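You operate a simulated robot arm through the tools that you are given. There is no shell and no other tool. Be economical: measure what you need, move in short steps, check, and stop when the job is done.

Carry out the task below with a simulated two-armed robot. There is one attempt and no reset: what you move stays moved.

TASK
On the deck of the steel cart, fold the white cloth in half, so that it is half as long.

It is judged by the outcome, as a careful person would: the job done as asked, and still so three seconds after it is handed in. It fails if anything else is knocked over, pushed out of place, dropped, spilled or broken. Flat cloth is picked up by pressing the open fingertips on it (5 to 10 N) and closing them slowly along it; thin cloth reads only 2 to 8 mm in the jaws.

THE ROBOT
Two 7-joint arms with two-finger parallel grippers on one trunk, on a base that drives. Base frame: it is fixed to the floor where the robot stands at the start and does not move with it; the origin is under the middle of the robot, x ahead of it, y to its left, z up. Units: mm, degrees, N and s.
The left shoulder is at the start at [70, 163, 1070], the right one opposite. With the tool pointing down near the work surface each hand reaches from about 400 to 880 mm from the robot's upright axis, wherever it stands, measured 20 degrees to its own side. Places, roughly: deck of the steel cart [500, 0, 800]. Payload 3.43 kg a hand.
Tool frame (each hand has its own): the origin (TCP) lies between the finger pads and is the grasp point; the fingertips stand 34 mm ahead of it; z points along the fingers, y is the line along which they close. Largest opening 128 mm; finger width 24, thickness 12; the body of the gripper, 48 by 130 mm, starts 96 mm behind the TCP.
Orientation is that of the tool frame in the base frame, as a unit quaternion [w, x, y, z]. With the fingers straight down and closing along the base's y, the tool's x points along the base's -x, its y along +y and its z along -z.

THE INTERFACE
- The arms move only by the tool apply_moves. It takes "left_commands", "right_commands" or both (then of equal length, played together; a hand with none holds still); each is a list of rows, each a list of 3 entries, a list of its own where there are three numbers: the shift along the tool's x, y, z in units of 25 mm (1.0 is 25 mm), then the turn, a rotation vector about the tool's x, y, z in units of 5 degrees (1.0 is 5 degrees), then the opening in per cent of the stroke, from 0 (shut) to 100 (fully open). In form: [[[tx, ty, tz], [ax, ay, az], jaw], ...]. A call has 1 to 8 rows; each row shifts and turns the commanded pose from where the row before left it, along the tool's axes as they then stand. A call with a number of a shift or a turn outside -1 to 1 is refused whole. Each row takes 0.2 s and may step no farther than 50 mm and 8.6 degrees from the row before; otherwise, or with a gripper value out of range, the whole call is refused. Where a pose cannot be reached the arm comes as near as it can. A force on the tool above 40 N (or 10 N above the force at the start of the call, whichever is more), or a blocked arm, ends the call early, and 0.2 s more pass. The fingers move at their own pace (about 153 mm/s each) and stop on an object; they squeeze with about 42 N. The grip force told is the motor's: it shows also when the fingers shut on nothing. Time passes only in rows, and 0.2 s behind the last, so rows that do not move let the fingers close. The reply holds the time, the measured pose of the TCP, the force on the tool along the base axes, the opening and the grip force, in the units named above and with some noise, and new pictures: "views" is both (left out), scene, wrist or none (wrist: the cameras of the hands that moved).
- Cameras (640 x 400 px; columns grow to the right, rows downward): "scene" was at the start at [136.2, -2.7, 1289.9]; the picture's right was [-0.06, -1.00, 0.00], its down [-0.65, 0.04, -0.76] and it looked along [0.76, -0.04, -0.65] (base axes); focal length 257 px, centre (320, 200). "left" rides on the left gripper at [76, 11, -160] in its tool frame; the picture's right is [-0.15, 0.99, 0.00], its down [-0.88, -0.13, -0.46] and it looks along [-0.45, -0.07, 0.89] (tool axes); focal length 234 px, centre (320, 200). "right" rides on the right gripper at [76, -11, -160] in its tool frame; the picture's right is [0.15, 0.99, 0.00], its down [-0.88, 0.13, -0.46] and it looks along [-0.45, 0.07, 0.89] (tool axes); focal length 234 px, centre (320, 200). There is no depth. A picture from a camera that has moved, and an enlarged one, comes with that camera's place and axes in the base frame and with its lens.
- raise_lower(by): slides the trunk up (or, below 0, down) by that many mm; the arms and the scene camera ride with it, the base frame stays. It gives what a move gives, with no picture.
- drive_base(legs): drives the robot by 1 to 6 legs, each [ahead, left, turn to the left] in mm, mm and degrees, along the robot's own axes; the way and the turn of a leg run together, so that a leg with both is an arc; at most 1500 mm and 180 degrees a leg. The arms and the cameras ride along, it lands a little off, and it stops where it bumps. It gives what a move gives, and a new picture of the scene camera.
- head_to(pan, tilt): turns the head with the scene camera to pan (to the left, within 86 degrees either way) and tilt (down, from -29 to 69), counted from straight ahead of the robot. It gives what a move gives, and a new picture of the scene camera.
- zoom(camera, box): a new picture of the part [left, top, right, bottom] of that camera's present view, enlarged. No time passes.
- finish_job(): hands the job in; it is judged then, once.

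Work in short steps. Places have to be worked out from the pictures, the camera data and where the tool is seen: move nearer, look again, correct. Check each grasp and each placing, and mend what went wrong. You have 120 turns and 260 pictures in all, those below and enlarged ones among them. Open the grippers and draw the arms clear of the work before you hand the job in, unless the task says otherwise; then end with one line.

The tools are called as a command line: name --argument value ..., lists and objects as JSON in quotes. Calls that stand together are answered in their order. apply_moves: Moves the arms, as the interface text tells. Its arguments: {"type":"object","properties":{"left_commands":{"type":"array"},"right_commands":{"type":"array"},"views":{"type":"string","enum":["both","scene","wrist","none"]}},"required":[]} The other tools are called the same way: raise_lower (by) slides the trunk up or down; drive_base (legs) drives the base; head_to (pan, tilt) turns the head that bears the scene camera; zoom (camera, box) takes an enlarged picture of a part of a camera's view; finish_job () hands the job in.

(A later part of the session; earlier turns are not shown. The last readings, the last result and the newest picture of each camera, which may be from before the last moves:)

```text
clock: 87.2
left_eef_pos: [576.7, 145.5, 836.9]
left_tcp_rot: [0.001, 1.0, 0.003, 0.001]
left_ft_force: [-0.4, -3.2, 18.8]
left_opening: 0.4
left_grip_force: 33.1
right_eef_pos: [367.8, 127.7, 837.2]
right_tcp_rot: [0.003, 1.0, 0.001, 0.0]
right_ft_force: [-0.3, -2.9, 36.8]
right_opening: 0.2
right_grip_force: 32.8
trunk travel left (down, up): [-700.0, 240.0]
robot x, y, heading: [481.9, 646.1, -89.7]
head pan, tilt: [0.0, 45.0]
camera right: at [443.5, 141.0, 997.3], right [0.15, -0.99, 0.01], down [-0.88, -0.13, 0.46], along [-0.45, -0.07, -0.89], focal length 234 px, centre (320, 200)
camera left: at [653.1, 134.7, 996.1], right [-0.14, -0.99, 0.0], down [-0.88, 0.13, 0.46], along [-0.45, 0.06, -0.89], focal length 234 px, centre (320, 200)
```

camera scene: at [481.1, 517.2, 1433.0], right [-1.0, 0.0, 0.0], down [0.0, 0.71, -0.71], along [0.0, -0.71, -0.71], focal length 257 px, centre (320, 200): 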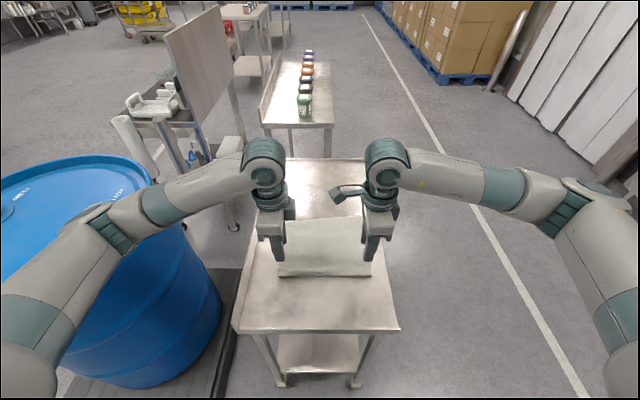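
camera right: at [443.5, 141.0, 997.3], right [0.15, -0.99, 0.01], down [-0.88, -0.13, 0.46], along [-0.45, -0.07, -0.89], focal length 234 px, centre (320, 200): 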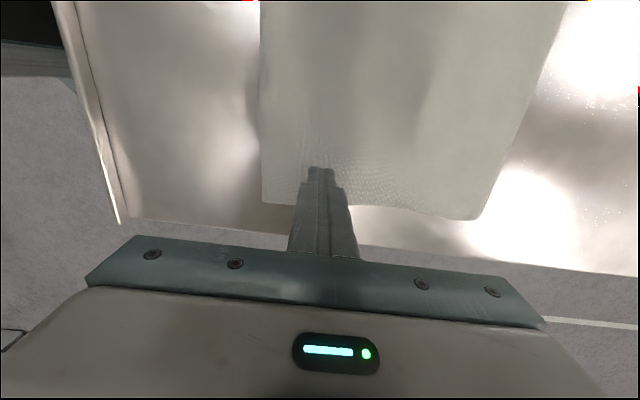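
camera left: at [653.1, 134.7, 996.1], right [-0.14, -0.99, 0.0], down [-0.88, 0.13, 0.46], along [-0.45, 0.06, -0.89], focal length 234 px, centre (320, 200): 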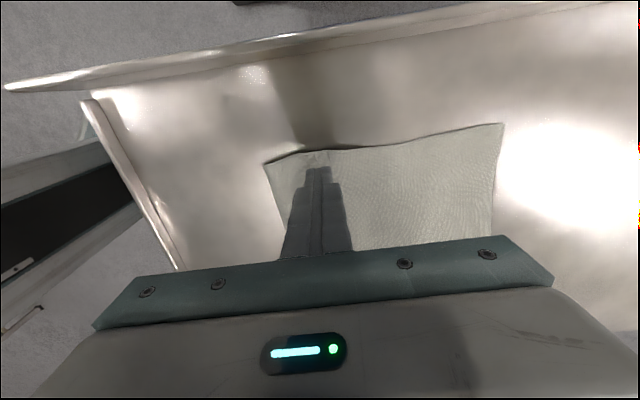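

Both jaws closed on nothing; pinching mid-sheet doesn't hold. New plan: grip the single-layer far edge of the upper sheet (pinching across a free edge works well), hang the whole cloth so it unfolds, then lay it in a zigzag straight into a half fold. I lift and move to the far edge.

apply_moves --left_commands '[[[0, 0, -1], [0, 0, 0], 0], [[0, 0.3, -1], [0, 0, 0], 30], [[0, 1, -0.6], [0, 0, 0], 30], [[0, 1, 0], [0, 0, 0], 30], [[0, 1, 0], [0, 0, 0], 30], [[0, 1, 0], [0, 0, 0], 30], [[0, 1, 0], [0, 0, 0], 30], [[0, 1, 0], [0, 0, 0], 30]]' --right_commands '[[[0, 0, -1], [0, 0, 0], 0], [[0, 0.3, -1], [0, 0, 0], 30], [[0, 1, -0.6], [0, 0, 0], 30], [[0, 1, 0], [0, 0, 0], 30], [[0, 1, 0], [0, 0, 0], 30], [[0, 1, 0], [0, 0, 0], 30], [[0, 1, 0], [0, 0, 0], 30], [[0, 0.5, 0], [0, 0, 0], 30]]'

zoom --camera "scene" --box '[240, 190, 400, 290]'

```text
clock: 89.0
left_eef_pos: [577.0, -16.0, 900.8]
left_tcp_rot: [0.0, 1.0, 0.001, 0.0]
left_ft_force: [0.2, -0.4, -0.1]
left_opening: 38.4
left_grip_force: 0.1
right_eef_pos: [368.1, -18.2, 898.1]
right_tcp_rot: [0.0, 1.0, 0.002, 0.0]
right_ft_force: [0.1, -0.6, 0.0]
right_opening: 38.5
right_grip_force: 0.2
trunk travel left (down, up): [-700.0, 240.0]
robot x, y, heading: [479.4, 648.4, -89.6]
head pan, tilt: [0.0, 45.0]
camera scene: at [480.7, 515.9, 1433.0], right [-1.0, 0.0, 0.0], down [0.0, 0.71, -0.71], along [0.0, -0.71, -0.71], focal length 257 px, centre (320, 200)
camera right: at [443.4, -6.5, 1059.8], right [0.15, -0.99, 0.0], down [-0.88, -0.13, 0.46], along [-0.45, -0.07, -0.89], focal length 234 px, centre (320, 200)
camera left: at [654.0, -26.3, 1058.9], right [-0.14, -0.99, 0.0], down [-0.88, 0.13, 0.46], along [-0.45, 0.06, -0.89], focal length 234 px, centre (320, 200)
```

scene: 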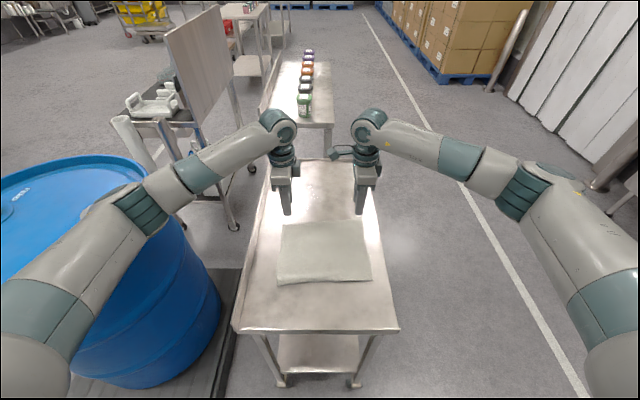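
right: 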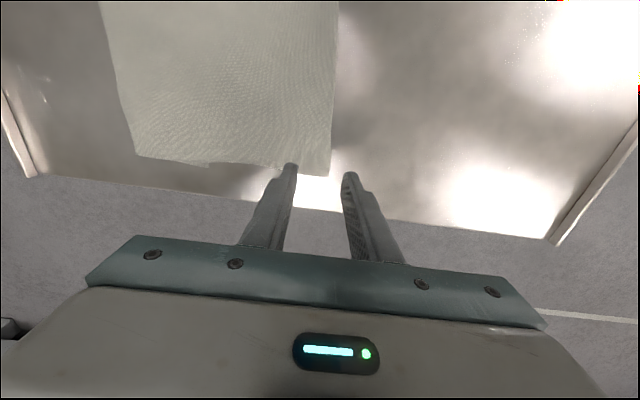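
left: 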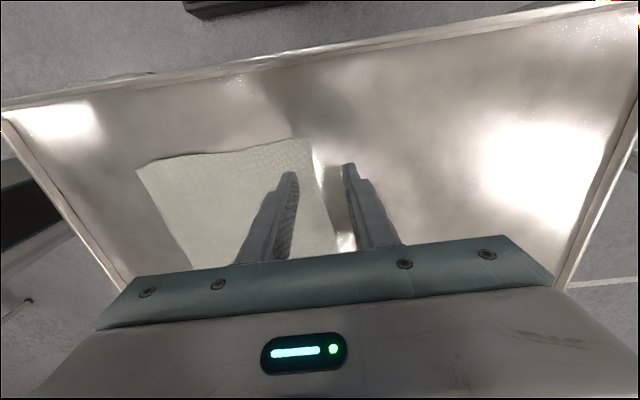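

```text
4.00 times, centred on (320, 240) of scene
camera zoom: at [480.7, 515.9, 1433.0], right [-1.0, 0.0, 0.0], down [0.0, 0.71, -0.71], along [0.0, -0.71, -0.71], focal length 1028 px, centre (320, 40)
```

zoom: 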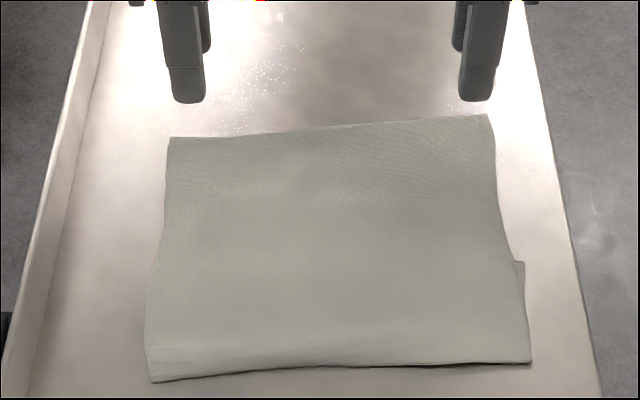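

A clear view: the upper sheet's far edge is at y ≈ -8 at the left hand and y ≈ -31 at the right. I straddle that edge with a 30 mm opening, outer finger just beyond it, and lower.

apply_moves --left_commands '[[[0, -0.76, 0.6], [0, 0, 0], 23.5], [[0, 0, 0.8], [0, 0, 0], 23.5], [[0, 0, 0.7], [0, 0, 0], 23.5]]' --right_commands '[[[0, 0.07, 0.6], [0, 0, 0], 23.5], [[0, 0, 0.8], [0, 0, 0], 23.5], [[0, 0, 0.6], [0, 0, 0], 23.5]]' --views "wrist"

```text
clock: 89.8
left_eef_pos: [577.4, 5.9, 846.7]
left_tcp_rot: [0.0, 1.0, 0.002, 0.0]
left_ft_force: [-1.4, -0.5, 0.6]
left_opening: 30.2
left_grip_force: 0.1
right_eef_pos: [368.3, -20.7, 850.8]
right_tcp_rot: [0.0, 1.0, 0.002, 0.0]
right_ft_force: [-0.2, 0.5, -0.9]
right_opening: 30.1
right_grip_force: 0.1
trunk travel left (down, up): [-700.0, 240.0]
robot x, y, heading: [478.2, 647.6, -89.8]
head pan, tilt: [0.0, 45.0]
camera right: at [443.3, -8.7, 1010.2], right [0.15, -0.99, 0.0], down [-0.88, -0.13, 0.46], along [-0.45, -0.07, -0.89], focal length 234 px, centre (320, 200)
camera left: at [654.2, -5.5, 1006.0], right [-0.14, -0.99, 0.0], down [-0.88, 0.13, 0.46], along [-0.45, 0.06, -0.89], focal length 234 px, centre (320, 200)
```

right: 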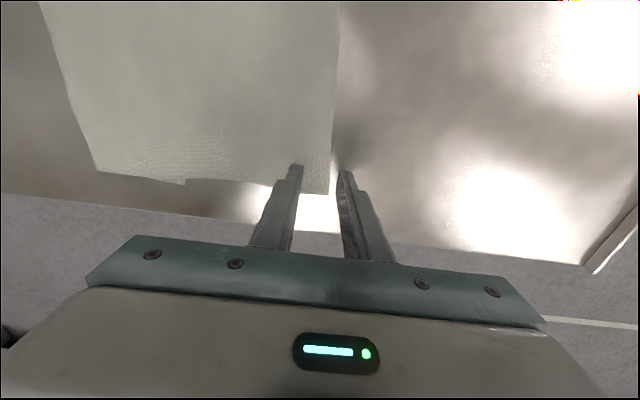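
left: 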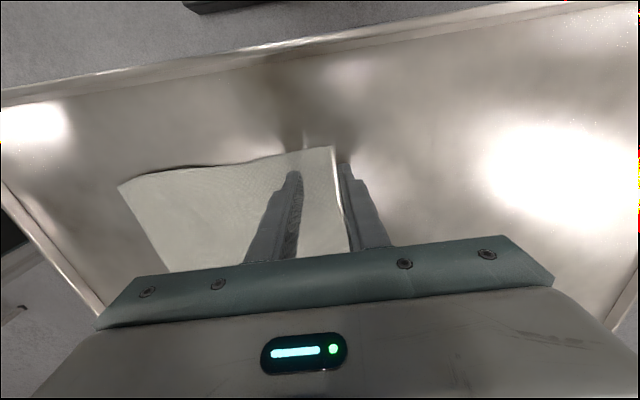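

Right is well placed; I shift the left 4 mm outward, then lower both to contact.

apply_moves --left_commands '[[[0, 0.18, 0], [0, 0, 0], 23.5], [[0, 0, 0.3], [0, 0, 0], 23.5], [[0, 0, 0.1], [0, 0, 0], 23.5], [[0, 0, 0.05], [0, 0, 0], 23.5]]' --right_commands '[[[0, 0, 0.1], [0, 0, 0], 23.5], [[0, 0, 0.3], [0, 0, 0], 23.5], [[0, 0, 0.12], [0, 0, 0], 23.5], [[0, 0, 0.08], [0, 0, 0], 23.5]]' --views "none"

```text
clock: 90.8
left_eef_pos: [576.1, -0.5, 835.7]
left_tcp_rot: [0.001, 1.0, 0.003, 0.0]
left_ft_force: [0.1, 0.6, 0.6]
left_opening: 30.3
left_grip_force: 0.1
right_eef_pos: [368.5, -18.9, 836.4]
right_tcp_rot: [0.0, 1.0, 0.001, 0.0]
right_ft_force: [-0.8, -1.4, 1.6]
right_opening: 29.9
right_grip_force: 0.0
trunk travel left (down, up): [-700.0, 240.0]
robot x, y, heading: [482.5, 643.7, -89.9]
head pan, tilt: [0.0, 45.0]
```

apply_moves --left_commands '[[[0, 0, 0.06], [0, 0, 0], 23.5], [[0, 0, 0.03], [0, 0, 0], 23.5]]' --right_commands '[[[0, 0, 0.05], [0, 0, 0], 23.5], [[0, 0, 0.03], [0, 0, 0], 23.5]]' --views "none"

```text
clock: 91.4
left_eef_pos: [577.2, 0.9, 835.1]
left_tcp_rot: [0.002, 1.0, 0.003, -0.001]
left_ft_force: [0.2, -1.8, 9.9]
left_opening: 29.1
left_grip_force: 0.1
right_eef_pos: [368.2, -19.9, 835.6]
right_tcp_rot: [0.002, 1.0, 0.001, 0.0]
right_ft_force: [-0.1, -0.6, 13.9]
right_opening: 29.4
right_grip_force: 0.0
trunk travel left (down, up): [-700.0, 240.0]
robot x, y, heading: [479.7, 647.4, -89.6]
head pan, tilt: [0.0, 45.0]
```

Contact is about 10 and 14 N. I close slowly.

apply_moves --left_commands '[[[0, 0, 0.01], [0, 0, 0], 20], [[0, 0, 0], [0, 0, 0], 17], [[0, 0, 0], [0, 0, 0], 14], [[0, 0, 0], [0, 0, 0], 11], [[0, 0, 0], [0, 0, 0], 8], [[0, 0, 0], [0, 0, 0], 5], [[0, 0, 0], [0, 0, 0], 2], [[0, 0, 0], [0, 0, 0], 0]]' --right_commands '[[[0, 0, 0], [0, 0, 0], 20], [[0, 0, 0], [0, 0, 0], 17], [[0, 0, 0], [0, 0, 0], 14], [[0, 0, 0], [0, 0, 0], 11], [[0, 0, 0], [0, 0, 0], 8], [[0, 0, 0], [0, 0, 0], 5], [[0, 0, 0], [0, 0, 0], 2], [[0, 0, 0], [0, 0, 0], 0]]' --views "wrist"

```text
clock: 93.2
left_eef_pos: [576.6, 2.9, 836.4]
left_tcp_rot: [0.002, 1.0, 0.002, -0.001]
left_ft_force: [-3.3, 1.3, 23.4]
left_opening: 8.2
left_grip_force: 41.4
right_eef_pos: [368.3, -17.4, 834.6]
right_tcp_rot: [0.002, 1.0, 0.002, 0.001]
right_ft_force: [2.4, 0.7, 16.3]
right_opening: 0.0
right_grip_force: 33.2
trunk travel left (down, up): [-700.0, 240.0]
robot x, y, heading: [480.7, 646.9, -89.9]
head pan, tilt: [0.0, 45.0]
camera right: at [443.4, -5.3, 996.1], right [0.15, -0.99, 0.0], down [-0.88, -0.13, 0.46], along [-0.45, -0.07, -0.89], focal length 234 px, centre (320, 200)
camera left: at [653.3, -7.5, 995.5], right [-0.14, -0.99, 0.01], down [-0.88, 0.13, 0.46], along [-0.45, 0.06, -0.89], focal length 234 px, centre (320, 200)
```

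right: 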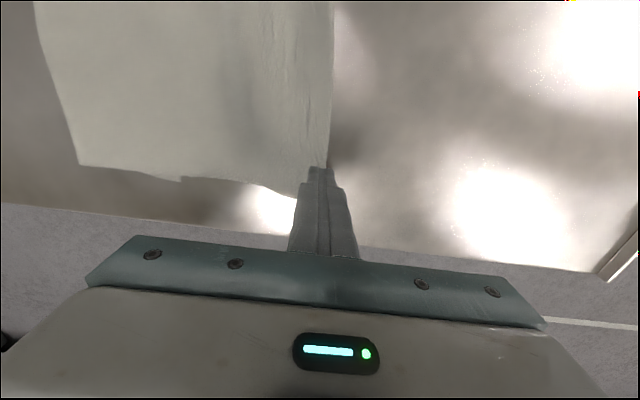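
left: 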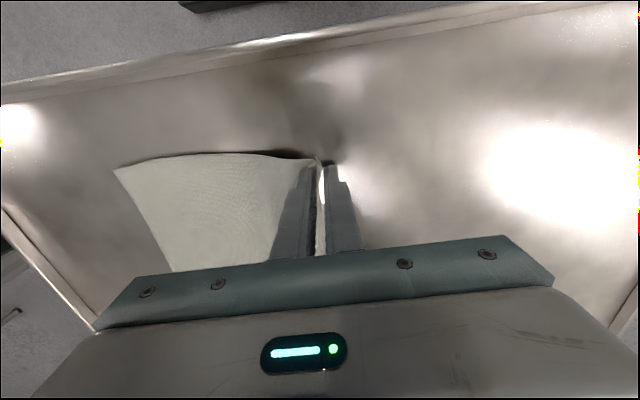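

The left holds (8 mm) but the right missed. I lift the right slightly, reopen and look.

apply_moves --right_commands '[[[0, 0, -0.6], [0, 0, 0], 0], [[0, 0, 0], [0, 0, 0], 27], [[0, 0, 0], [0, 0, 0], 27]]' --views "wrist"

zoom --camera "right" --box '[220, 80, 440, 220]'

```text
clock: 94.0
left_eef_pos: [576.0, 2.4, 835.8]
left_tcp_rot: [0.002, 1.0, 0.002, 0.0]
left_ft_force: [-1.5, 1.7, 34.6]
left_opening: 7.5
left_grip_force: 41.2
right_eef_pos: [368.0, -18.9, 850.8]
right_tcp_rot: [0.002, 1.0, 0.001, -0.001]
right_ft_force: [0.3, 0.3, 0.7]
right_opening: 34.6
right_grip_force: 0.2
trunk travel left (down, up): [-700.0, 240.0]
robot x, y, heading: [478.9, 642.7, -89.7]
head pan, tilt: [0.0, 45.0]
camera right: at [443.2, -5.8, 1010.9], right [0.15, -0.99, 0.0], down [-0.88, -0.13, 0.46], along [-0.45, -0.07, -0.89], focal length 234 px, centre (320, 200)
```

right: 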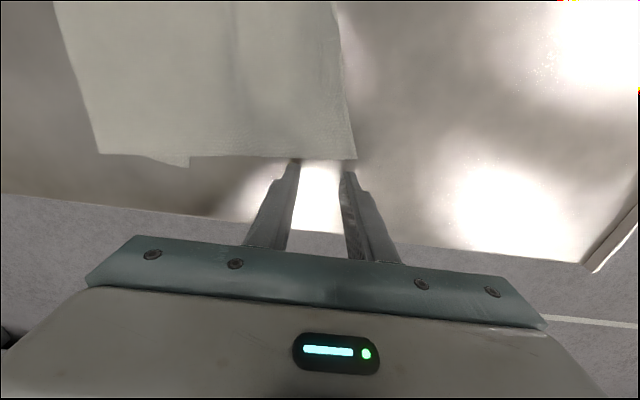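

```text
2.86 times, centred on (330, 150) of right
camera zoom: at [443.2, -5.8, 1010.9], right [0.15, -0.99, 0.0], down [-0.88, -0.13, 0.46], along [-0.45, -0.07, -0.89], focal length 669 px, centre (291, 343)
```

zoom: 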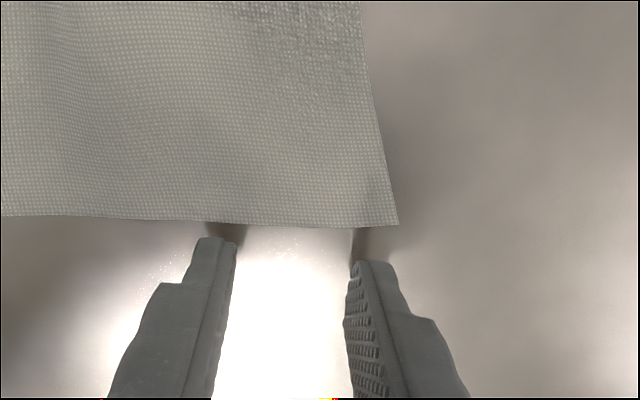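

The right corner moved to about (385,-50). I shift the right hand over it, 28 mm inside the corner with the outer finger just beyond the edge, and ease the left hand's down force.

apply_moves --left_commands '[[[0, 0, -0.06], [0, 0, 0], 0], [[0, 0, 0], [0, 0, 0], 0], [[0, 0, 0], [0, 0, 0], 0]]' --right_commands '[[[0.9, 0.2, 0], [0, 0, 0], 27], [[0.9, 0.24, 0], [0, 0, 0], 27], [[0, 0, 0], [0, 0, 0], 27]]' --views "wrist"

zoom --camera "right" --box '[220, 80, 440, 220]'

```text
clock: 94.8
left_eef_pos: [576.0, 2.8, 835.6]
left_tcp_rot: [0.001, 1.0, 0.003, 0.001]
left_ft_force: [-0.1, 2.6, 28.8]
left_opening: 7.5
left_grip_force: 41.4
right_eef_pos: [412.1, -29.2, 850.8]
right_tcp_rot: [0.002, 1.0, 0.001, 0.001]
right_ft_force: [0.2, -0.6, -0.3]
right_opening: 34.4
right_grip_force: 0.0
trunk travel left (down, up): [-700.0, 240.0]
robot x, y, heading: [478.6, 644.4, -90.0]
head pan, tilt: [0.0, 45.0]
camera right: at [487.9, -17.2, 1010.8], right [0.15, -0.99, 0.0], down [-0.88, -0.13, 0.46], along [-0.45, -0.07, -0.89], focal length 234 px, centre (320, 200)
camera left: at [653.0, -8.6, 995.5], right [-0.14, -0.99, 0.0], down [-0.88, 0.13, 0.45], along [-0.45, 0.06, -0.89], focal length 234 px, centre (320, 200)
```

right: 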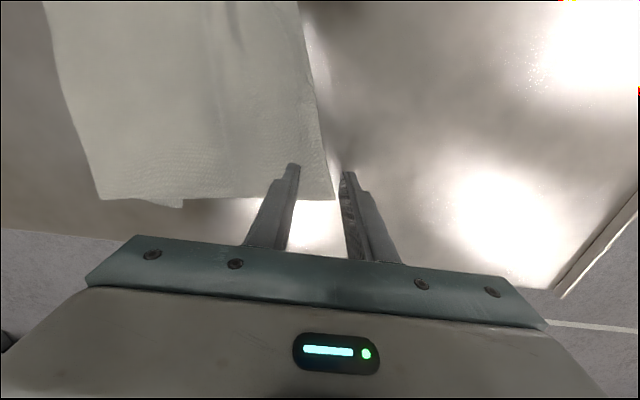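
left: 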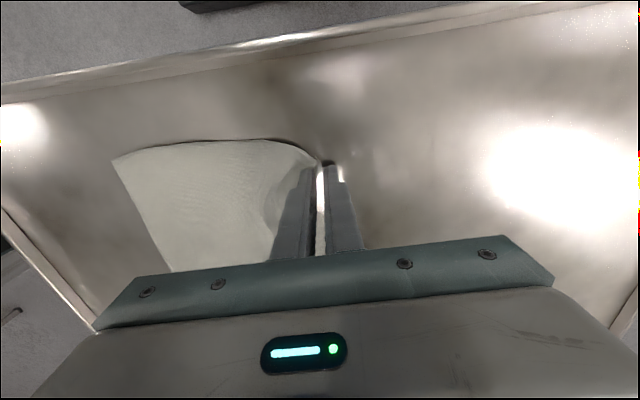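

```text
2.86 times, centred on (330, 150) of right
camera zoom: at [487.9, -17.2, 1010.8], right [0.15, -0.99, 0.0], down [-0.88, -0.13, 0.46], along [-0.45, -0.07, -0.89], focal length 669 px, centre (291, 343)
```

zoom: 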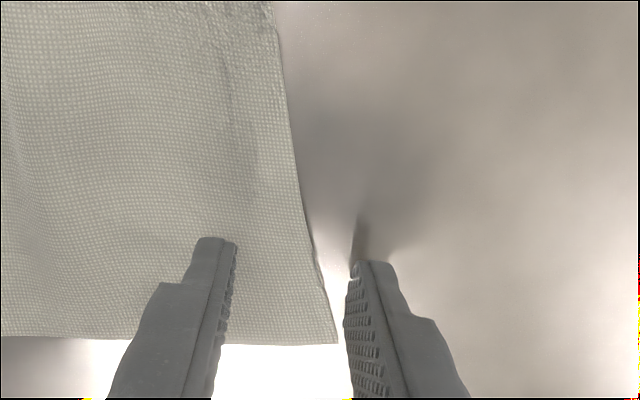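

The straddle is good; I shift the right 6 mm toward me so the edge is nearer the outer finger, and lower to contact.

apply_moves --right_commands '[[[0, -0.25, 0.3], [0, 0, 0], 27], [[0, 0, 0.2], [0, 0, 0], 27], [[0, 0, 0.1], [0, 0, 0], 27], [[0, 0, 0.06], [0, 0, 0], 27]]' --views "none"

```text
clock: 95.8
left_eef_pos: [575.7, 3.2, 837.5]
left_tcp_rot: [0.001, 1.0, 0.003, 0.001]
left_ft_force: [0.4, -0.6, 20.0]
left_opening: 6.8
left_grip_force: 40.7
right_eef_pos: [412.4, -23.7, 836.0]
right_tcp_rot: [0.003, 1.0, 0.001, 0.001]
right_ft_force: [-1.9, 1.0, 19.9]
right_opening: 34.8
right_grip_force: 0.0
trunk travel left (down, up): [-700.0, 240.0]
robot x, y, heading: [478.0, 646.9, -89.9]
head pan, tilt: [0.0, 45.0]
```

Right reads 19.9 N. I keep that press and close slowly, looking part way.

apply_moves --right_commands '[[[0, 0, -0.01], [0, 0, 0], 24], [[0, 0, 0], [0, 0, 0], 21], [[0, 0, 0], [0, 0, 0], 18], [[0, 0, 0], [0, 0, 0], 15], [[0, 0, 0], [0, 0, 0], 12], [[0, 0, 0], [0, 0, 0], 9], [[0, 0, 0], [0, 0, 0], 7]]' --views "wrist"

zoom --camera "right" --box '[220, 80, 440, 220]'

```text
clock: 97.4
left_eef_pos: [576.0, 4.1, 837.6]
left_tcp_rot: [0.003, 1.0, 0.003, 0.0]
left_ft_force: [-2.4, -2.7, 17.1]
left_opening: 5.6
left_grip_force: 40.1
right_eef_pos: [414.4, -23.9, 835.3]
right_tcp_rot: [0.003, 1.0, 0.002, 0.001]
right_ft_force: [2.0, -0.5, 35.7]
right_opening: 10.0
right_grip_force: 0.7
trunk travel left (down, up): [-700.0, 240.0]
robot x, y, heading: [475.3, 645.1, -89.7]
head pan, tilt: [0.0, 45.0]
camera right: at [488.9, -9.6, 995.9], right [0.15, -0.99, 0.01], down [-0.88, -0.13, 0.46], along [-0.45, -0.07, -0.89], focal length 234 px, centre (320, 200)
```

right: 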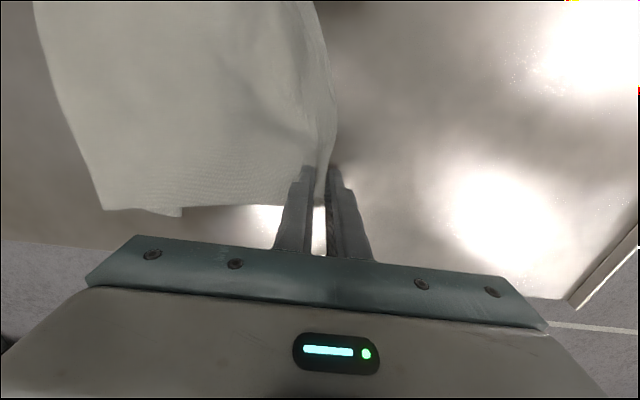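

```text
2.86 times, centred on (330, 150) of right
camera zoom: at [488.9, -9.6, 995.9], right [0.15, -0.99, 0.01], down [-0.88, -0.13, 0.46], along [-0.45, -0.07, -0.89], focal length 669 px, centre (291, 343)
```

zoom: 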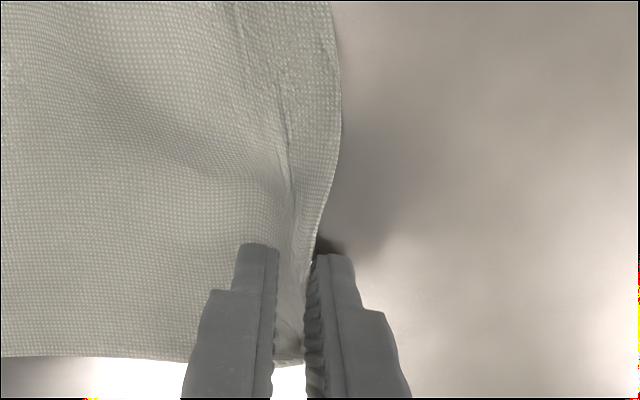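

The edge has buckled up between the fingers. I close fully with a slightly eased press.

apply_moves --right_commands '[[[0, 0, -0.02], [0, 0, 0], 5], [[0, 0, 0], [0, 0, 0], 3], [[0, 0, 0], [0, 0, 0], 1], [[0, 0, 0], [0, 0, 0], 0], [[0, 0, 0], [0, 0, 0], 0]]' --views "wrist"

```text
clock: 98.6
left_eef_pos: [575.7, 3.7, 837.3]
left_tcp_rot: [0.003, 1.0, 0.002, 0.0]
left_ft_force: [-1.4, -1.1, 18.1]
left_opening: 5.6
left_grip_force: 39.5
right_eef_pos: [413.4, -21.9, 835.7]
right_tcp_rot: [0.003, 1.0, 0.001, 0.001]
right_ft_force: [0.6, 0.0, 32.4]
right_opening: 1.8
right_grip_force: 36.8
trunk travel left (down, up): [-700.0, 240.0]
robot x, y, heading: [480.3, 645.0, -89.9]
head pan, tilt: [0.0, 45.0]
camera right: at [488.3, -9.5, 995.9], right [0.15, -0.99, 0.01], down [-0.88, -0.13, 0.46], along [-0.45, -0.07, -0.89], focal length 234 px, centre (320, 200)
```

right: 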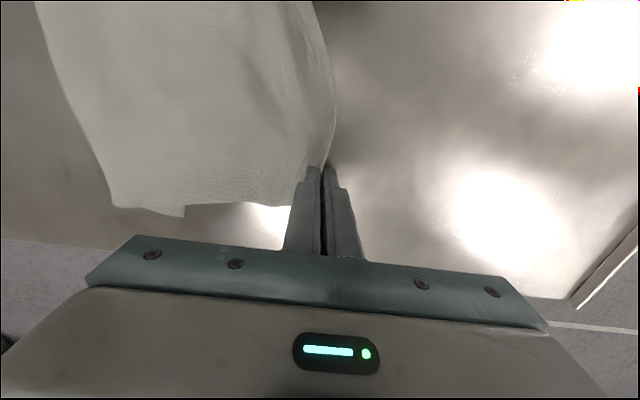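

Both hold now (1.8 and 5.6 mm). I lift gently and spread the right hand outward to straighten the edge.

apply_moves --left_commands '[[[0, 0, -0.4], [0, 0, 0], 0], [[0, 0, -0.7], [0, 0, 0], 0], [[0, 0, -0.8], [0, 0, 0], 0], [[0, 0, -0.8], [0, 0, 0], 0], [[0, 0, -0.8], [0, 0, 0], 0]]' --right_commands '[[[0, 0, -0.4], [0, 0, 0], 0], [[-0.1, 0, -0.7], [0, 0, 0], 0], [[-0.3, -0.2, -0.8], [0, 0, 0], 0], [[-0.3, -0.2, -0.8], [0, 0, 0], 0], [[-0.2, -0.2, -0.8], [0, 0, 0], 0]]'

zoom --camera "scene" --box '[240, 170, 400, 290]'

```text
clock: 99.8
left_eef_pos: [578.1, -0.5, 922.9]
left_tcp_rot: [0.001, 1.0, 0.003, 0.0]
left_ft_force: [-2.9, -0.3, 0.6]
left_opening: 1.9
left_grip_force: 36.7
right_eef_pos: [392.0, -10.1, 920.2]
right_tcp_rot: [0.001, 1.0, 0.001, 0.0]
right_ft_force: [3.1, 0.4, 0.5]
right_opening: 2.0
right_grip_force: 36.3
trunk travel left (down, up): [-700.0, 240.0]
robot x, y, heading: [477.6, 645.5, -89.8]
head pan, tilt: [0.0, 45.0]
camera scene: at [480.8, 517.9, 1433.1], right [-1.0, 0.0, 0.0], down [0.0, 0.71, -0.71], along [0.0, -0.71, -0.71], focal length 257 px, centre (320, 200)
camera right: at [466.7, 2.4, 1080.8], right [0.15, -0.99, 0.0], down [-0.88, -0.13, 0.46], along [-0.45, -0.07, -0.89], focal length 234 px, centre (320, 200)
camera left: at [654.4, -11.2, 1081.3], right [-0.14, -0.99, 0.0], down [-0.88, 0.13, 0.46], along [-0.45, 0.06, -0.89], focal length 234 px, centre (320, 200)
```

scene: 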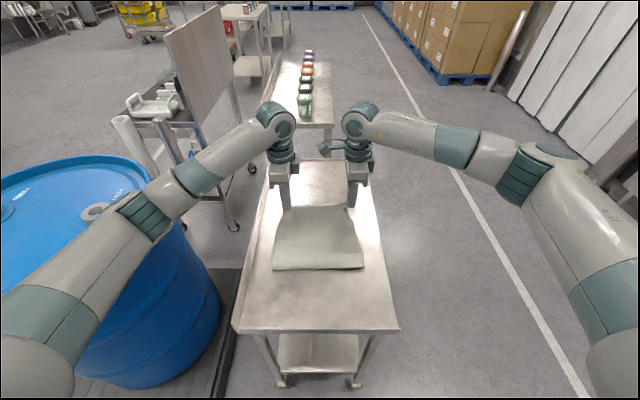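
right: 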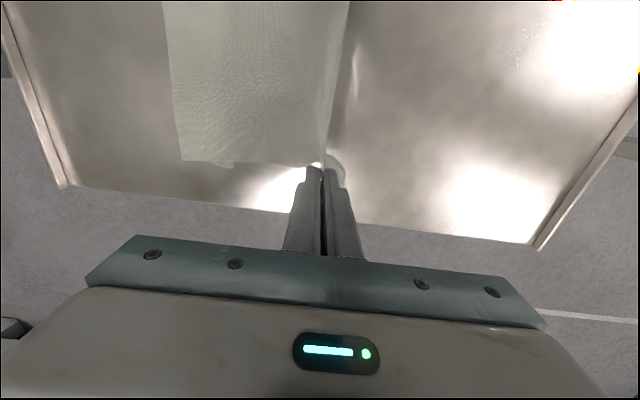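
left: 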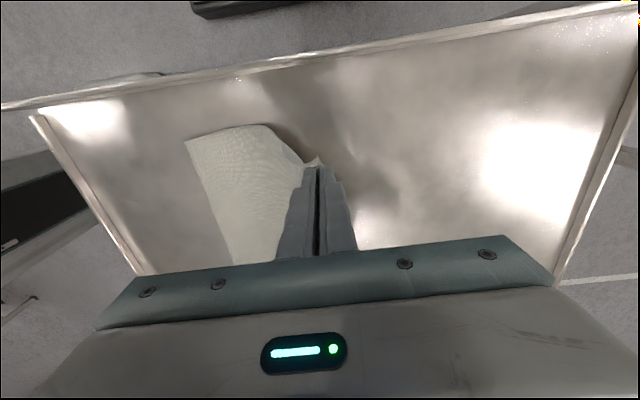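

```text
3.33 times, centred on (320, 230) of scene
camera zoom: at [480.8, 517.9, 1433.1], right [-1.0, 0.0, 0.0], down [0.0, 0.71, -0.71], along [0.0, -0.71, -0.71], focal length 856 px, centre (320, 100)
```

zoom: 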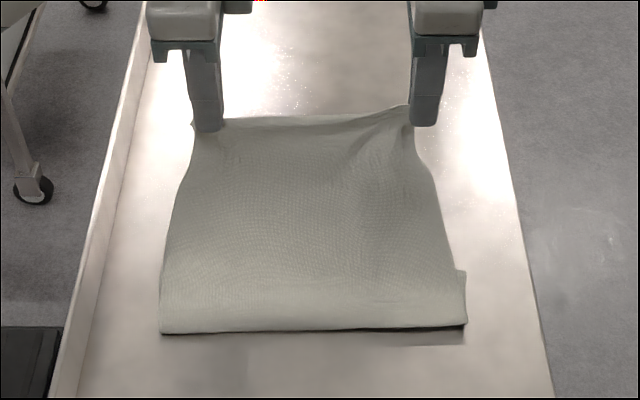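

Both corners are held with the edge nearly straight. I lift higher and move away so the whole cloth unfolds and hangs.

apply_moves --left_commands '[[[0, 0.2, -0.9], [0, 0, 0], 0], [[0, 0.4, -0.9], [0, 0, 0], 0], [[0, 0.5, -0.9], [0, 0, 0], 0], [[0, 0.5, -0.9], [0, 0, 0], 0], [[0, 0.5, -0.9], [0, 0, 0], 0], [[0, 0.5, -0.9], [0, 0, 0], 0], [[0, 0.5, -0.9], [0, 0, 0], 0], [[0, 0.5, -0.9], [0, 0, 0], 0]]' --right_commands '[[[0, 0.1, -0.9], [0, 0, 0], 0], [[0, 0.3, -0.9], [0, 0, 0], 0], [[0, 0.4, -0.9], [0, 0, 0], 0], [[0, 0.5, -0.9], [0, 0, 0], 0], [[0, 0.5, -0.9], [0, 0, 0], 0], [[0, 0.5, -0.9], [0, 0, 0], 0], [[0, 0.5, -0.9], [0, 0, 0], 0], [[0, 0.5, -0.9], [0, 0, 0], 0]]' --views "scene"

raise_lower --by 100

head_to --pan 0 --tilt 48

```text
clock: 101.6
left_eef_pos: [578.3, -88.7, 1104.0]
left_tcp_rot: [0.0, 1.0, 0.002, 0.0]
left_ft_force: [-4.8, -0.6, 0.6]
left_opening: 1.7
left_grip_force: 36.0
right_eef_pos: [392.0, -91.5, 1098.7]
right_tcp_rot: [0.001, 1.0, 0.003, 0.001]
right_ft_force: [4.3, -0.8, -0.8]
right_opening: 1.8
right_grip_force: 36.4
trunk travel left (down, up): [-700.0, 240.0]
robot x, y, heading: [478.4, 643.2, -89.7]
head pan, tilt: [0.0, 45.0]
camera scene: at [481.2, 517.1, 1433.0], right [-1.0, 0.0, 0.0], down [0.0, 0.71, -0.71], along [0.0, -0.71, -0.71], focal length 257 px, centre (320, 200)
```

scene: 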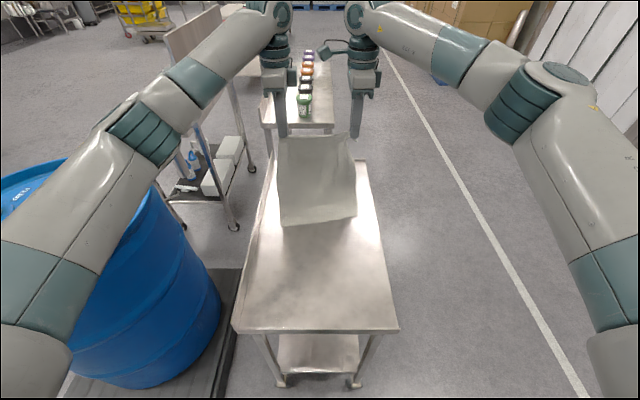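

```text
clock: 102.9
left_eef_pos: [578.1, -87.9, 1202.3]
left_tcp_rot: [0.0, 1.0, 0.002, -0.001]
left_ft_force: [-3.8, -0.1, 0.1]
left_opening: 2.0
left_grip_force: 36.1
right_eef_pos: [390.7, -90.8, 1198.7]
right_tcp_rot: [0.0, 1.0, 0.001, 0.0]
right_ft_force: [4.3, -0.4, 0.2]
right_opening: 1.6
right_grip_force: 36.7
trunk travel left (down, up): [-800.0, 140.0]
robot x, y, heading: [476.5, 646.8, -90.0]
head pan, tilt: [0.0, 45.0]
```

```text
clock: 103.5
left_eef_pos: [577.9, -89.3, 1202.9]
left_tcp_rot: [0.0, 1.0, 0.002, 0.001]
left_ft_force: [-4.0, 0.3, 0.1]
left_opening: 2.1
left_grip_force: 36.5
right_eef_pos: [390.6, -92.8, 1198.9]
right_tcp_rot: [0.0, 1.0, 0.002, 0.0]
right_ft_force: [4.3, 0.5, 0.7]
right_opening: 1.8
right_grip_force: 36.7
trunk travel left (down, up): [-800.0, 140.0]
robot x, y, heading: [477.7, 645.9, -89.7]
head pan, tilt: [0.0, 48.0]
camera scene: at [481.0, 518.8, 1528.8], right [-1.0, 0.0, 0.0], down [0.0, 0.74, -0.67], along [0.0, -0.67, -0.74], focal length 257 px, centre (320, 200)
```

scene: 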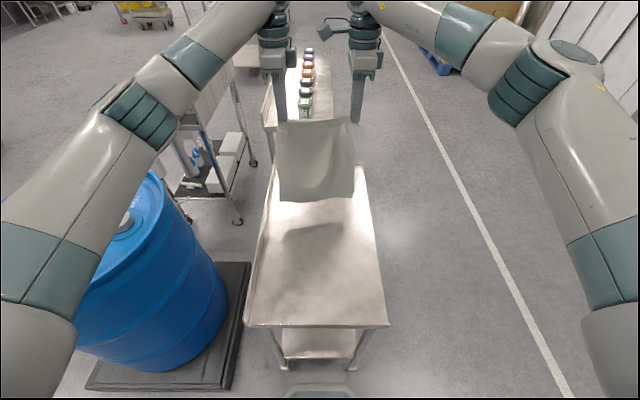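

zoom --camera "scene" --box '[240, 100, 400, 220]'

```text
3.33 times, centred on (320, 160) of scene
camera zoom: at [481.0, 518.8, 1528.8], right [-1.0, 0.0, 0.0], down [0.0, 0.74, -0.67], along [0.0, -0.67, -0.74], focal length 856 px, centre (320, 333)
```

zoom: 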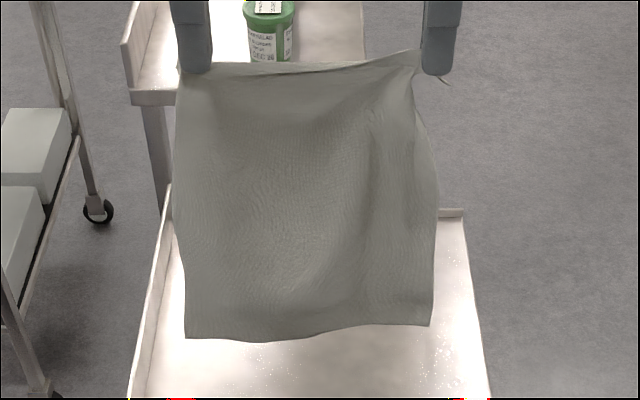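

The whole cloth hangs open: about 315 mm from the grips to its lower edge at z ≈ 856. I lower the trunk until the tail nearly touches, then lay the first half at a 45° slope toward me.

raise_lower --by -45

apply_moves --left_commands '[[[0, -0.4, 0.6], [0, 0, 0], 0], [[0, -0.85, 0.85], [0, 0, 0], 0], [[0, -0.9, 0.85], [0, 0, 0], 0], [[0, -0.9, 0.85], [0, 0, 0], 0]]' --right_commands '[[[0, -0.4, 0.6], [0, 0, 0], 0], [[0, -0.85, 0.85], [0, 0, 0], 0], [[0, -0.9, 0.85], [0, 0, 0], 0], [[0, -0.9, 0.85], [0, 0, 0], 0]]' --views "scene"

zoom --camera "scene" --box '[240, 120, 400, 240]'

```text
clock: 104.4
left_eef_pos: [578.7, -88.6, 1158.6]
left_tcp_rot: [0.0, 1.0, 0.002, -0.001]
left_ft_force: [-4.4, 0.1, 0.8]
left_opening: 1.9
left_grip_force: 36.5
right_eef_pos: [391.3, -90.5, 1154.9]
right_tcp_rot: [0.001, 1.0, 0.001, 0.0]
right_ft_force: [3.9, -0.4, 0.5]
right_opening: 1.6
right_grip_force: 36.3
trunk travel left (down, up): [-755.0, 185.0]
robot x, y, heading: [481.7, 645.4, -89.9]
head pan, tilt: [0.0, 48.0]
```

```text
clock: 105.4
left_eef_pos: [577.7, -13.5, 1079.0]
left_tcp_rot: [0.0, 1.0, 0.003, 0.0]
left_ft_force: [-4.7, 0.7, -0.1]
left_opening: 1.8
left_grip_force: 36.4
right_eef_pos: [389.2, -14.8, 1076.6]
right_tcp_rot: [-0.001, 1.0, 0.001, 0.0]
right_ft_force: [5.0, -0.2, 0.7]
right_opening: 1.7
right_grip_force: 36.3
trunk travel left (down, up): [-755.0, 185.0]
robot x, y, heading: [476.0, 645.5, -89.6]
head pan, tilt: [0.0, 48.0]
camera scene: at [480.8, 519.1, 1484.0], right [-1.0, 0.0, 0.0], down [0.0, 0.74, -0.67], along [0.0, -0.67, -0.74], focal length 257 px, centre (320, 200)
```

scene: 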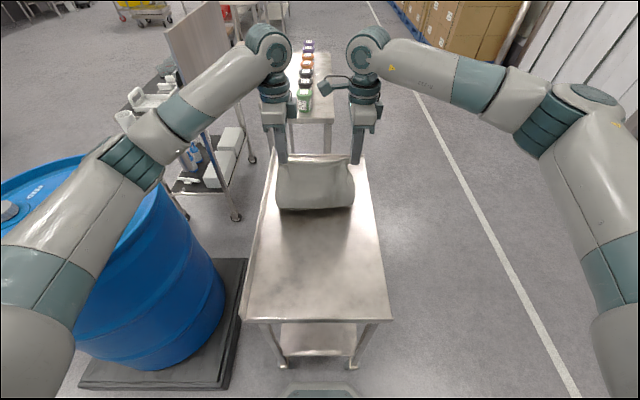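

```text
3.33 times, centred on (320, 180) of scene
camera zoom: at [480.8, 519.1, 1484.0], right [-1.0, 0.0, 0.0], down [0.0, 0.74, -0.67], along [0.0, -0.67, -0.74], focal length 856 px, centre (320, 267)
```

zoom: 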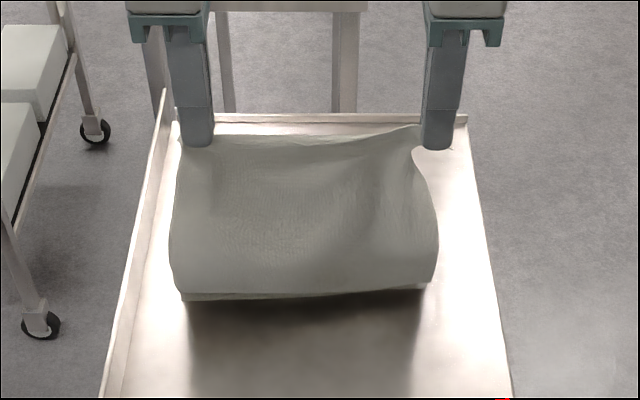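

The lower part is bending; I check the tail direction with the wrist cameras.

apply_moves --left_commands '[[[0, -0.3, 0], [0, 0, 0], 0]]' --right_commands '[[[0, -0.3, 0], [0, 0, 0], 0]]' --views "wrist"

```text
clock: 105.8
left_eef_pos: [576.9, -4.7, 1079.9]
left_tcp_rot: [0.0, 1.0, 0.002, 0.0]
left_ft_force: [-3.9, -0.9, 0.0]
left_opening: 1.7
left_grip_force: 36.7
right_eef_pos: [390.5, -6.5, 1075.8]
right_tcp_rot: [0.0, 1.0, 0.001, 0.0]
right_ft_force: [4.3, -1.3, -0.9]
right_opening: 2.2
right_grip_force: 37.4
trunk travel left (down, up): [-755.0, 185.0]
robot x, y, heading: [479.1, 650.0, -89.9]
head pan, tilt: [0.0, 48.0]
camera right: at [465.8, 4.3, 1236.6], right [0.15, -0.99, 0.0], down [-0.88, -0.13, 0.46], along [-0.45, -0.07, -0.89], focal length 234 px, centre (320, 200)
camera left: at [654.4, -15.8, 1239.2], right [-0.14, -0.99, 0.0], down [-0.88, 0.13, 0.46], along [-0.45, 0.06, -0.89], focal length 234 px, centre (320, 200)
```

right: 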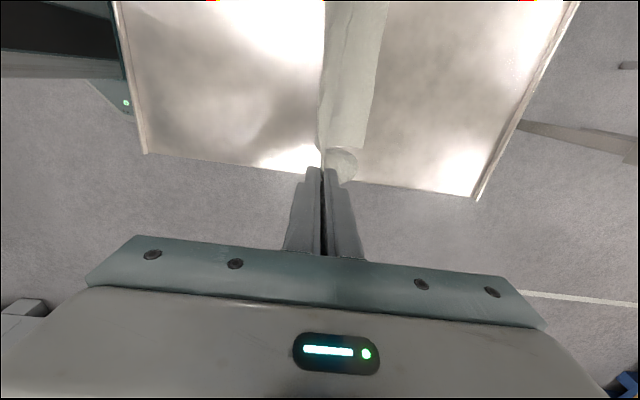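
left: 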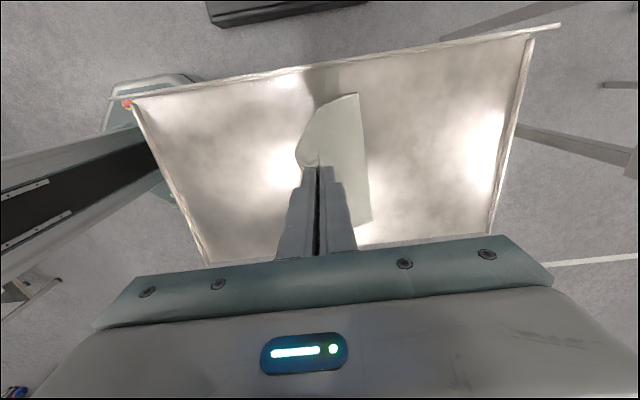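

The tail trails to the far side at y ≈ -87, as wanted. I continue laying until half the cloth is down.

apply_moves --left_commands '[[[0, -0.7, 0.8], [0, 0, 0], 0], [[0, -0.7, 0.8], [0, 0, 0], 0], [[0, -0.7, 0.8], [0, 0, 0], 0], [[0, -0.7, 0.8], [0, 0, 0], 0], [[0, -0.7, 0.8], [0, 0, 0], 0]]' --right_commands '[[[0, -0.7, 0.8], [0, 0, 0], 0], [[0, -0.7, 0.8], [0, 0, 0], 0], [[0, -0.7, 0.8], [0, 0, 0], 0], [[0, -0.7, 0.8], [0, 0, 0], 0], [[0, -0.7, 0.8], [0, 0, 0], 0]]'

zoom --camera "scene" --box '[240, 140, 400, 260]'

```text
clock: 107.0
left_eef_pos: [577.6, 82.7, 981.3]
left_tcp_rot: [0.001, 1.0, 0.002, 0.0]
left_ft_force: [-3.2, -0.3, -0.4]
left_opening: 1.4
left_grip_force: 36.3
right_eef_pos: [390.8, 79.2, 977.9]
right_tcp_rot: [0.001, 1.0, 0.002, 0.0]
right_ft_force: [3.6, -0.3, 0.0]
right_opening: 1.5
right_grip_force: 36.7
trunk travel left (down, up): [-755.0, 185.0]
robot x, y, heading: [473.8, 647.0, -89.9]
head pan, tilt: [0.0, 48.0]
camera scene: at [481.0, 519.5, 1484.0], right [-1.0, 0.0, 0.0], down [0.0, 0.74, -0.67], along [0.0, -0.67, -0.74], focal length 257 px, centre (320, 200)
camera right: at [466.2, 91.3, 1138.7], right [0.15, -0.99, 0.0], down [-0.88, -0.13, 0.46], along [-0.45, -0.07, -0.89], focal length 234 px, centre (320, 200)
camera left: at [654.1, 71.7, 1139.4], right [-0.14, -0.99, 0.0], down [-0.88, 0.13, 0.46], along [-0.45, 0.06, -0.89], focal length 234 px, centre (320, 200)
```

scene: 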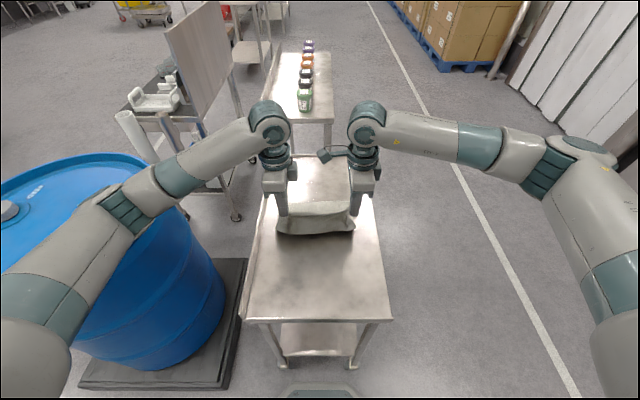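
right: 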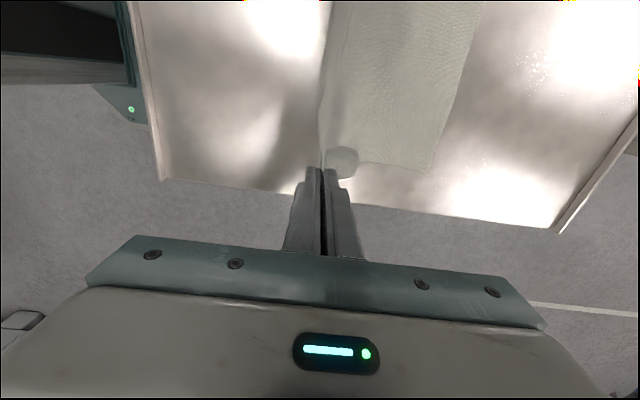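
left: 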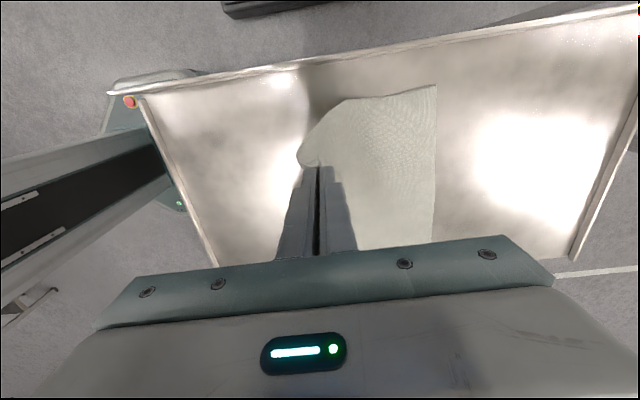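

```text
3.33 times, centred on (320, 200) of scene
camera zoom: at [481.0, 519.5, 1484.0], right [-1.0, 0.0, 0.0], down [0.0, 0.74, -0.67], along [0.0, -0.67, -0.74], focal length 856 px, centre (320, 200)
```

zoom: 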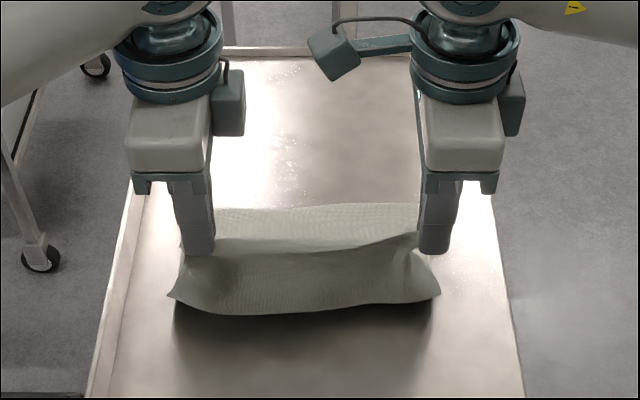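

The lower half lies flat with its far edge at y ≈ -92, and the rest hangs from the hands. I now reverse, laying the second half away from me over the first.

apply_moves --left_commands '[[[0, 0.95, 0.3], [0, 0, 0], 0], [[0, 0.95, 0.45], [0, 0, 0], 0], [[0, 0.9, 0.6], [0, 0, 0], 0], [[0, 0.85, 0.7], [0, 0, 0], 0], [[0, 0.8, 0.75], [0, 0, 0], 0], [[0, 0.7, 0.8], [0, 0, 0], 0]]' --right_commands '[[[0, 0.95, 0.3], [0, 0, 0], 0], [[0, 0.95, 0.45], [0, 0, 0], 0], [[0, 0.9, 0.6], [0, 0, 0], 0], [[0, 0.85, 0.7], [0, 0, 0], 0], [[0, 0.8, 0.75], [0, 0, 0], 0], [[0, 0.6, 0.8], [0, 0, 0], 0]]'

zoom --camera "scene" --box '[240, 140, 400, 260]'

```text
clock: 108.4
left_eef_pos: [576.7, -46.7, 889.0]
left_tcp_rot: [0.0, 1.0, 0.002, 0.001]
left_ft_force: [-4.9, 0.2, 0.0]
left_opening: 1.8
left_grip_force: 36.9
right_eef_pos: [389.6, -48.3, 887.5]
right_tcp_rot: [0.0, 1.0, 0.0, -0.001]
right_ft_force: [4.7, -1.5, -0.4]
right_opening: 1.8
right_grip_force: 36.9
trunk travel left (down, up): [-755.0, 185.0]
robot x, y, heading: [477.5, 646.8, -89.7]
head pan, tilt: [0.0, 48.0]
camera scene: at [481.0, 517.8, 1483.8], right [-1.0, 0.0, 0.0], down [0.0, 0.74, -0.67], along [0.0, -0.67, -0.74], focal length 257 px, centre (320, 200)
camera right: at [465.3, -36.4, 1046.6], right [0.15, -0.99, 0.0], down [-0.88, -0.13, 0.46], along [-0.45, -0.07, -0.89], focal length 234 px, centre (320, 200)
camera left: at [654.4, -57.9, 1048.2], right [-0.14, -0.99, 0.0], down [-0.88, 0.13, 0.46], along [-0.45, 0.07, -0.89], focal length 234 px, centre (320, 200)
```

scene: 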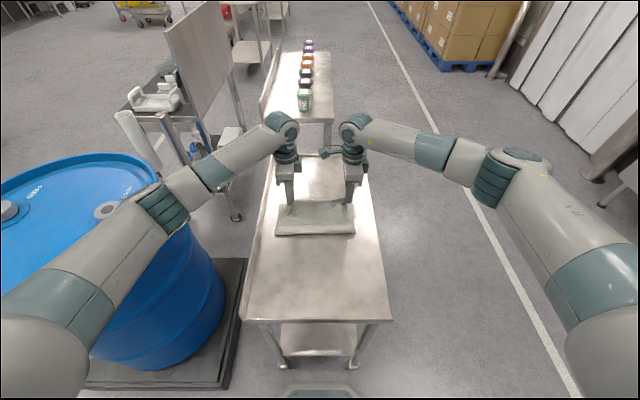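
right: 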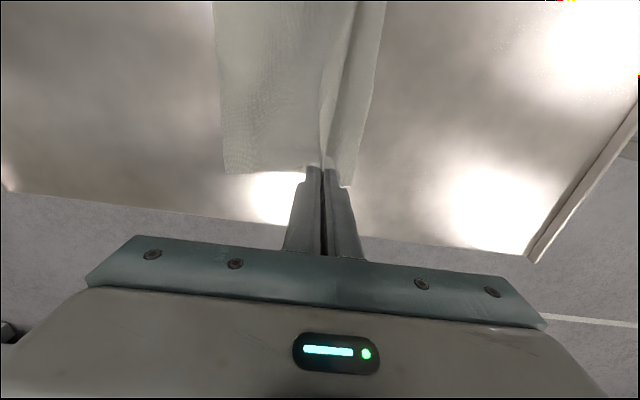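
left: 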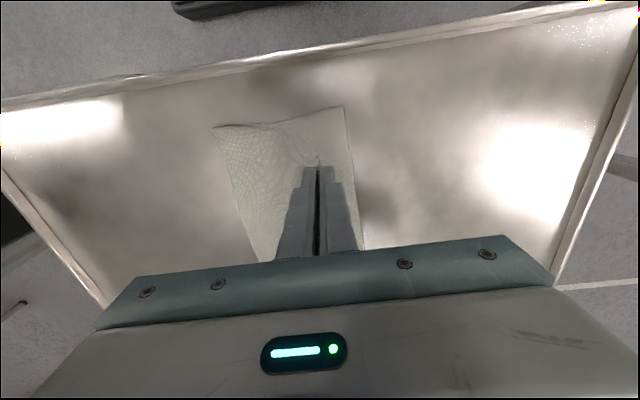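

```text
3.33 times, centred on (320, 200) of scene
camera zoom: at [481.0, 517.8, 1483.8], right [-1.0, 0.0, 0.0], down [0.0, 0.74, -0.67], along [0.0, -0.67, -0.74], focal length 856 px, centre (320, 200)
```

zoom: 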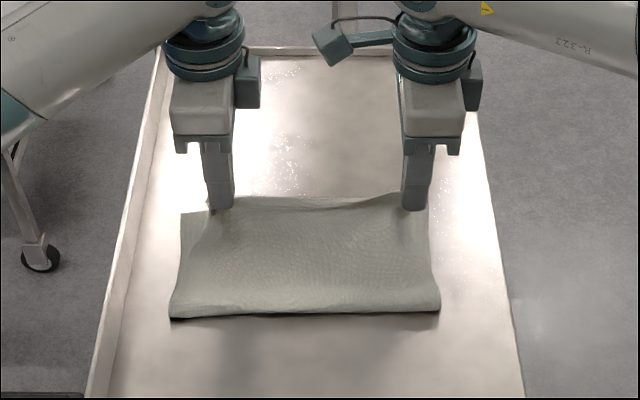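

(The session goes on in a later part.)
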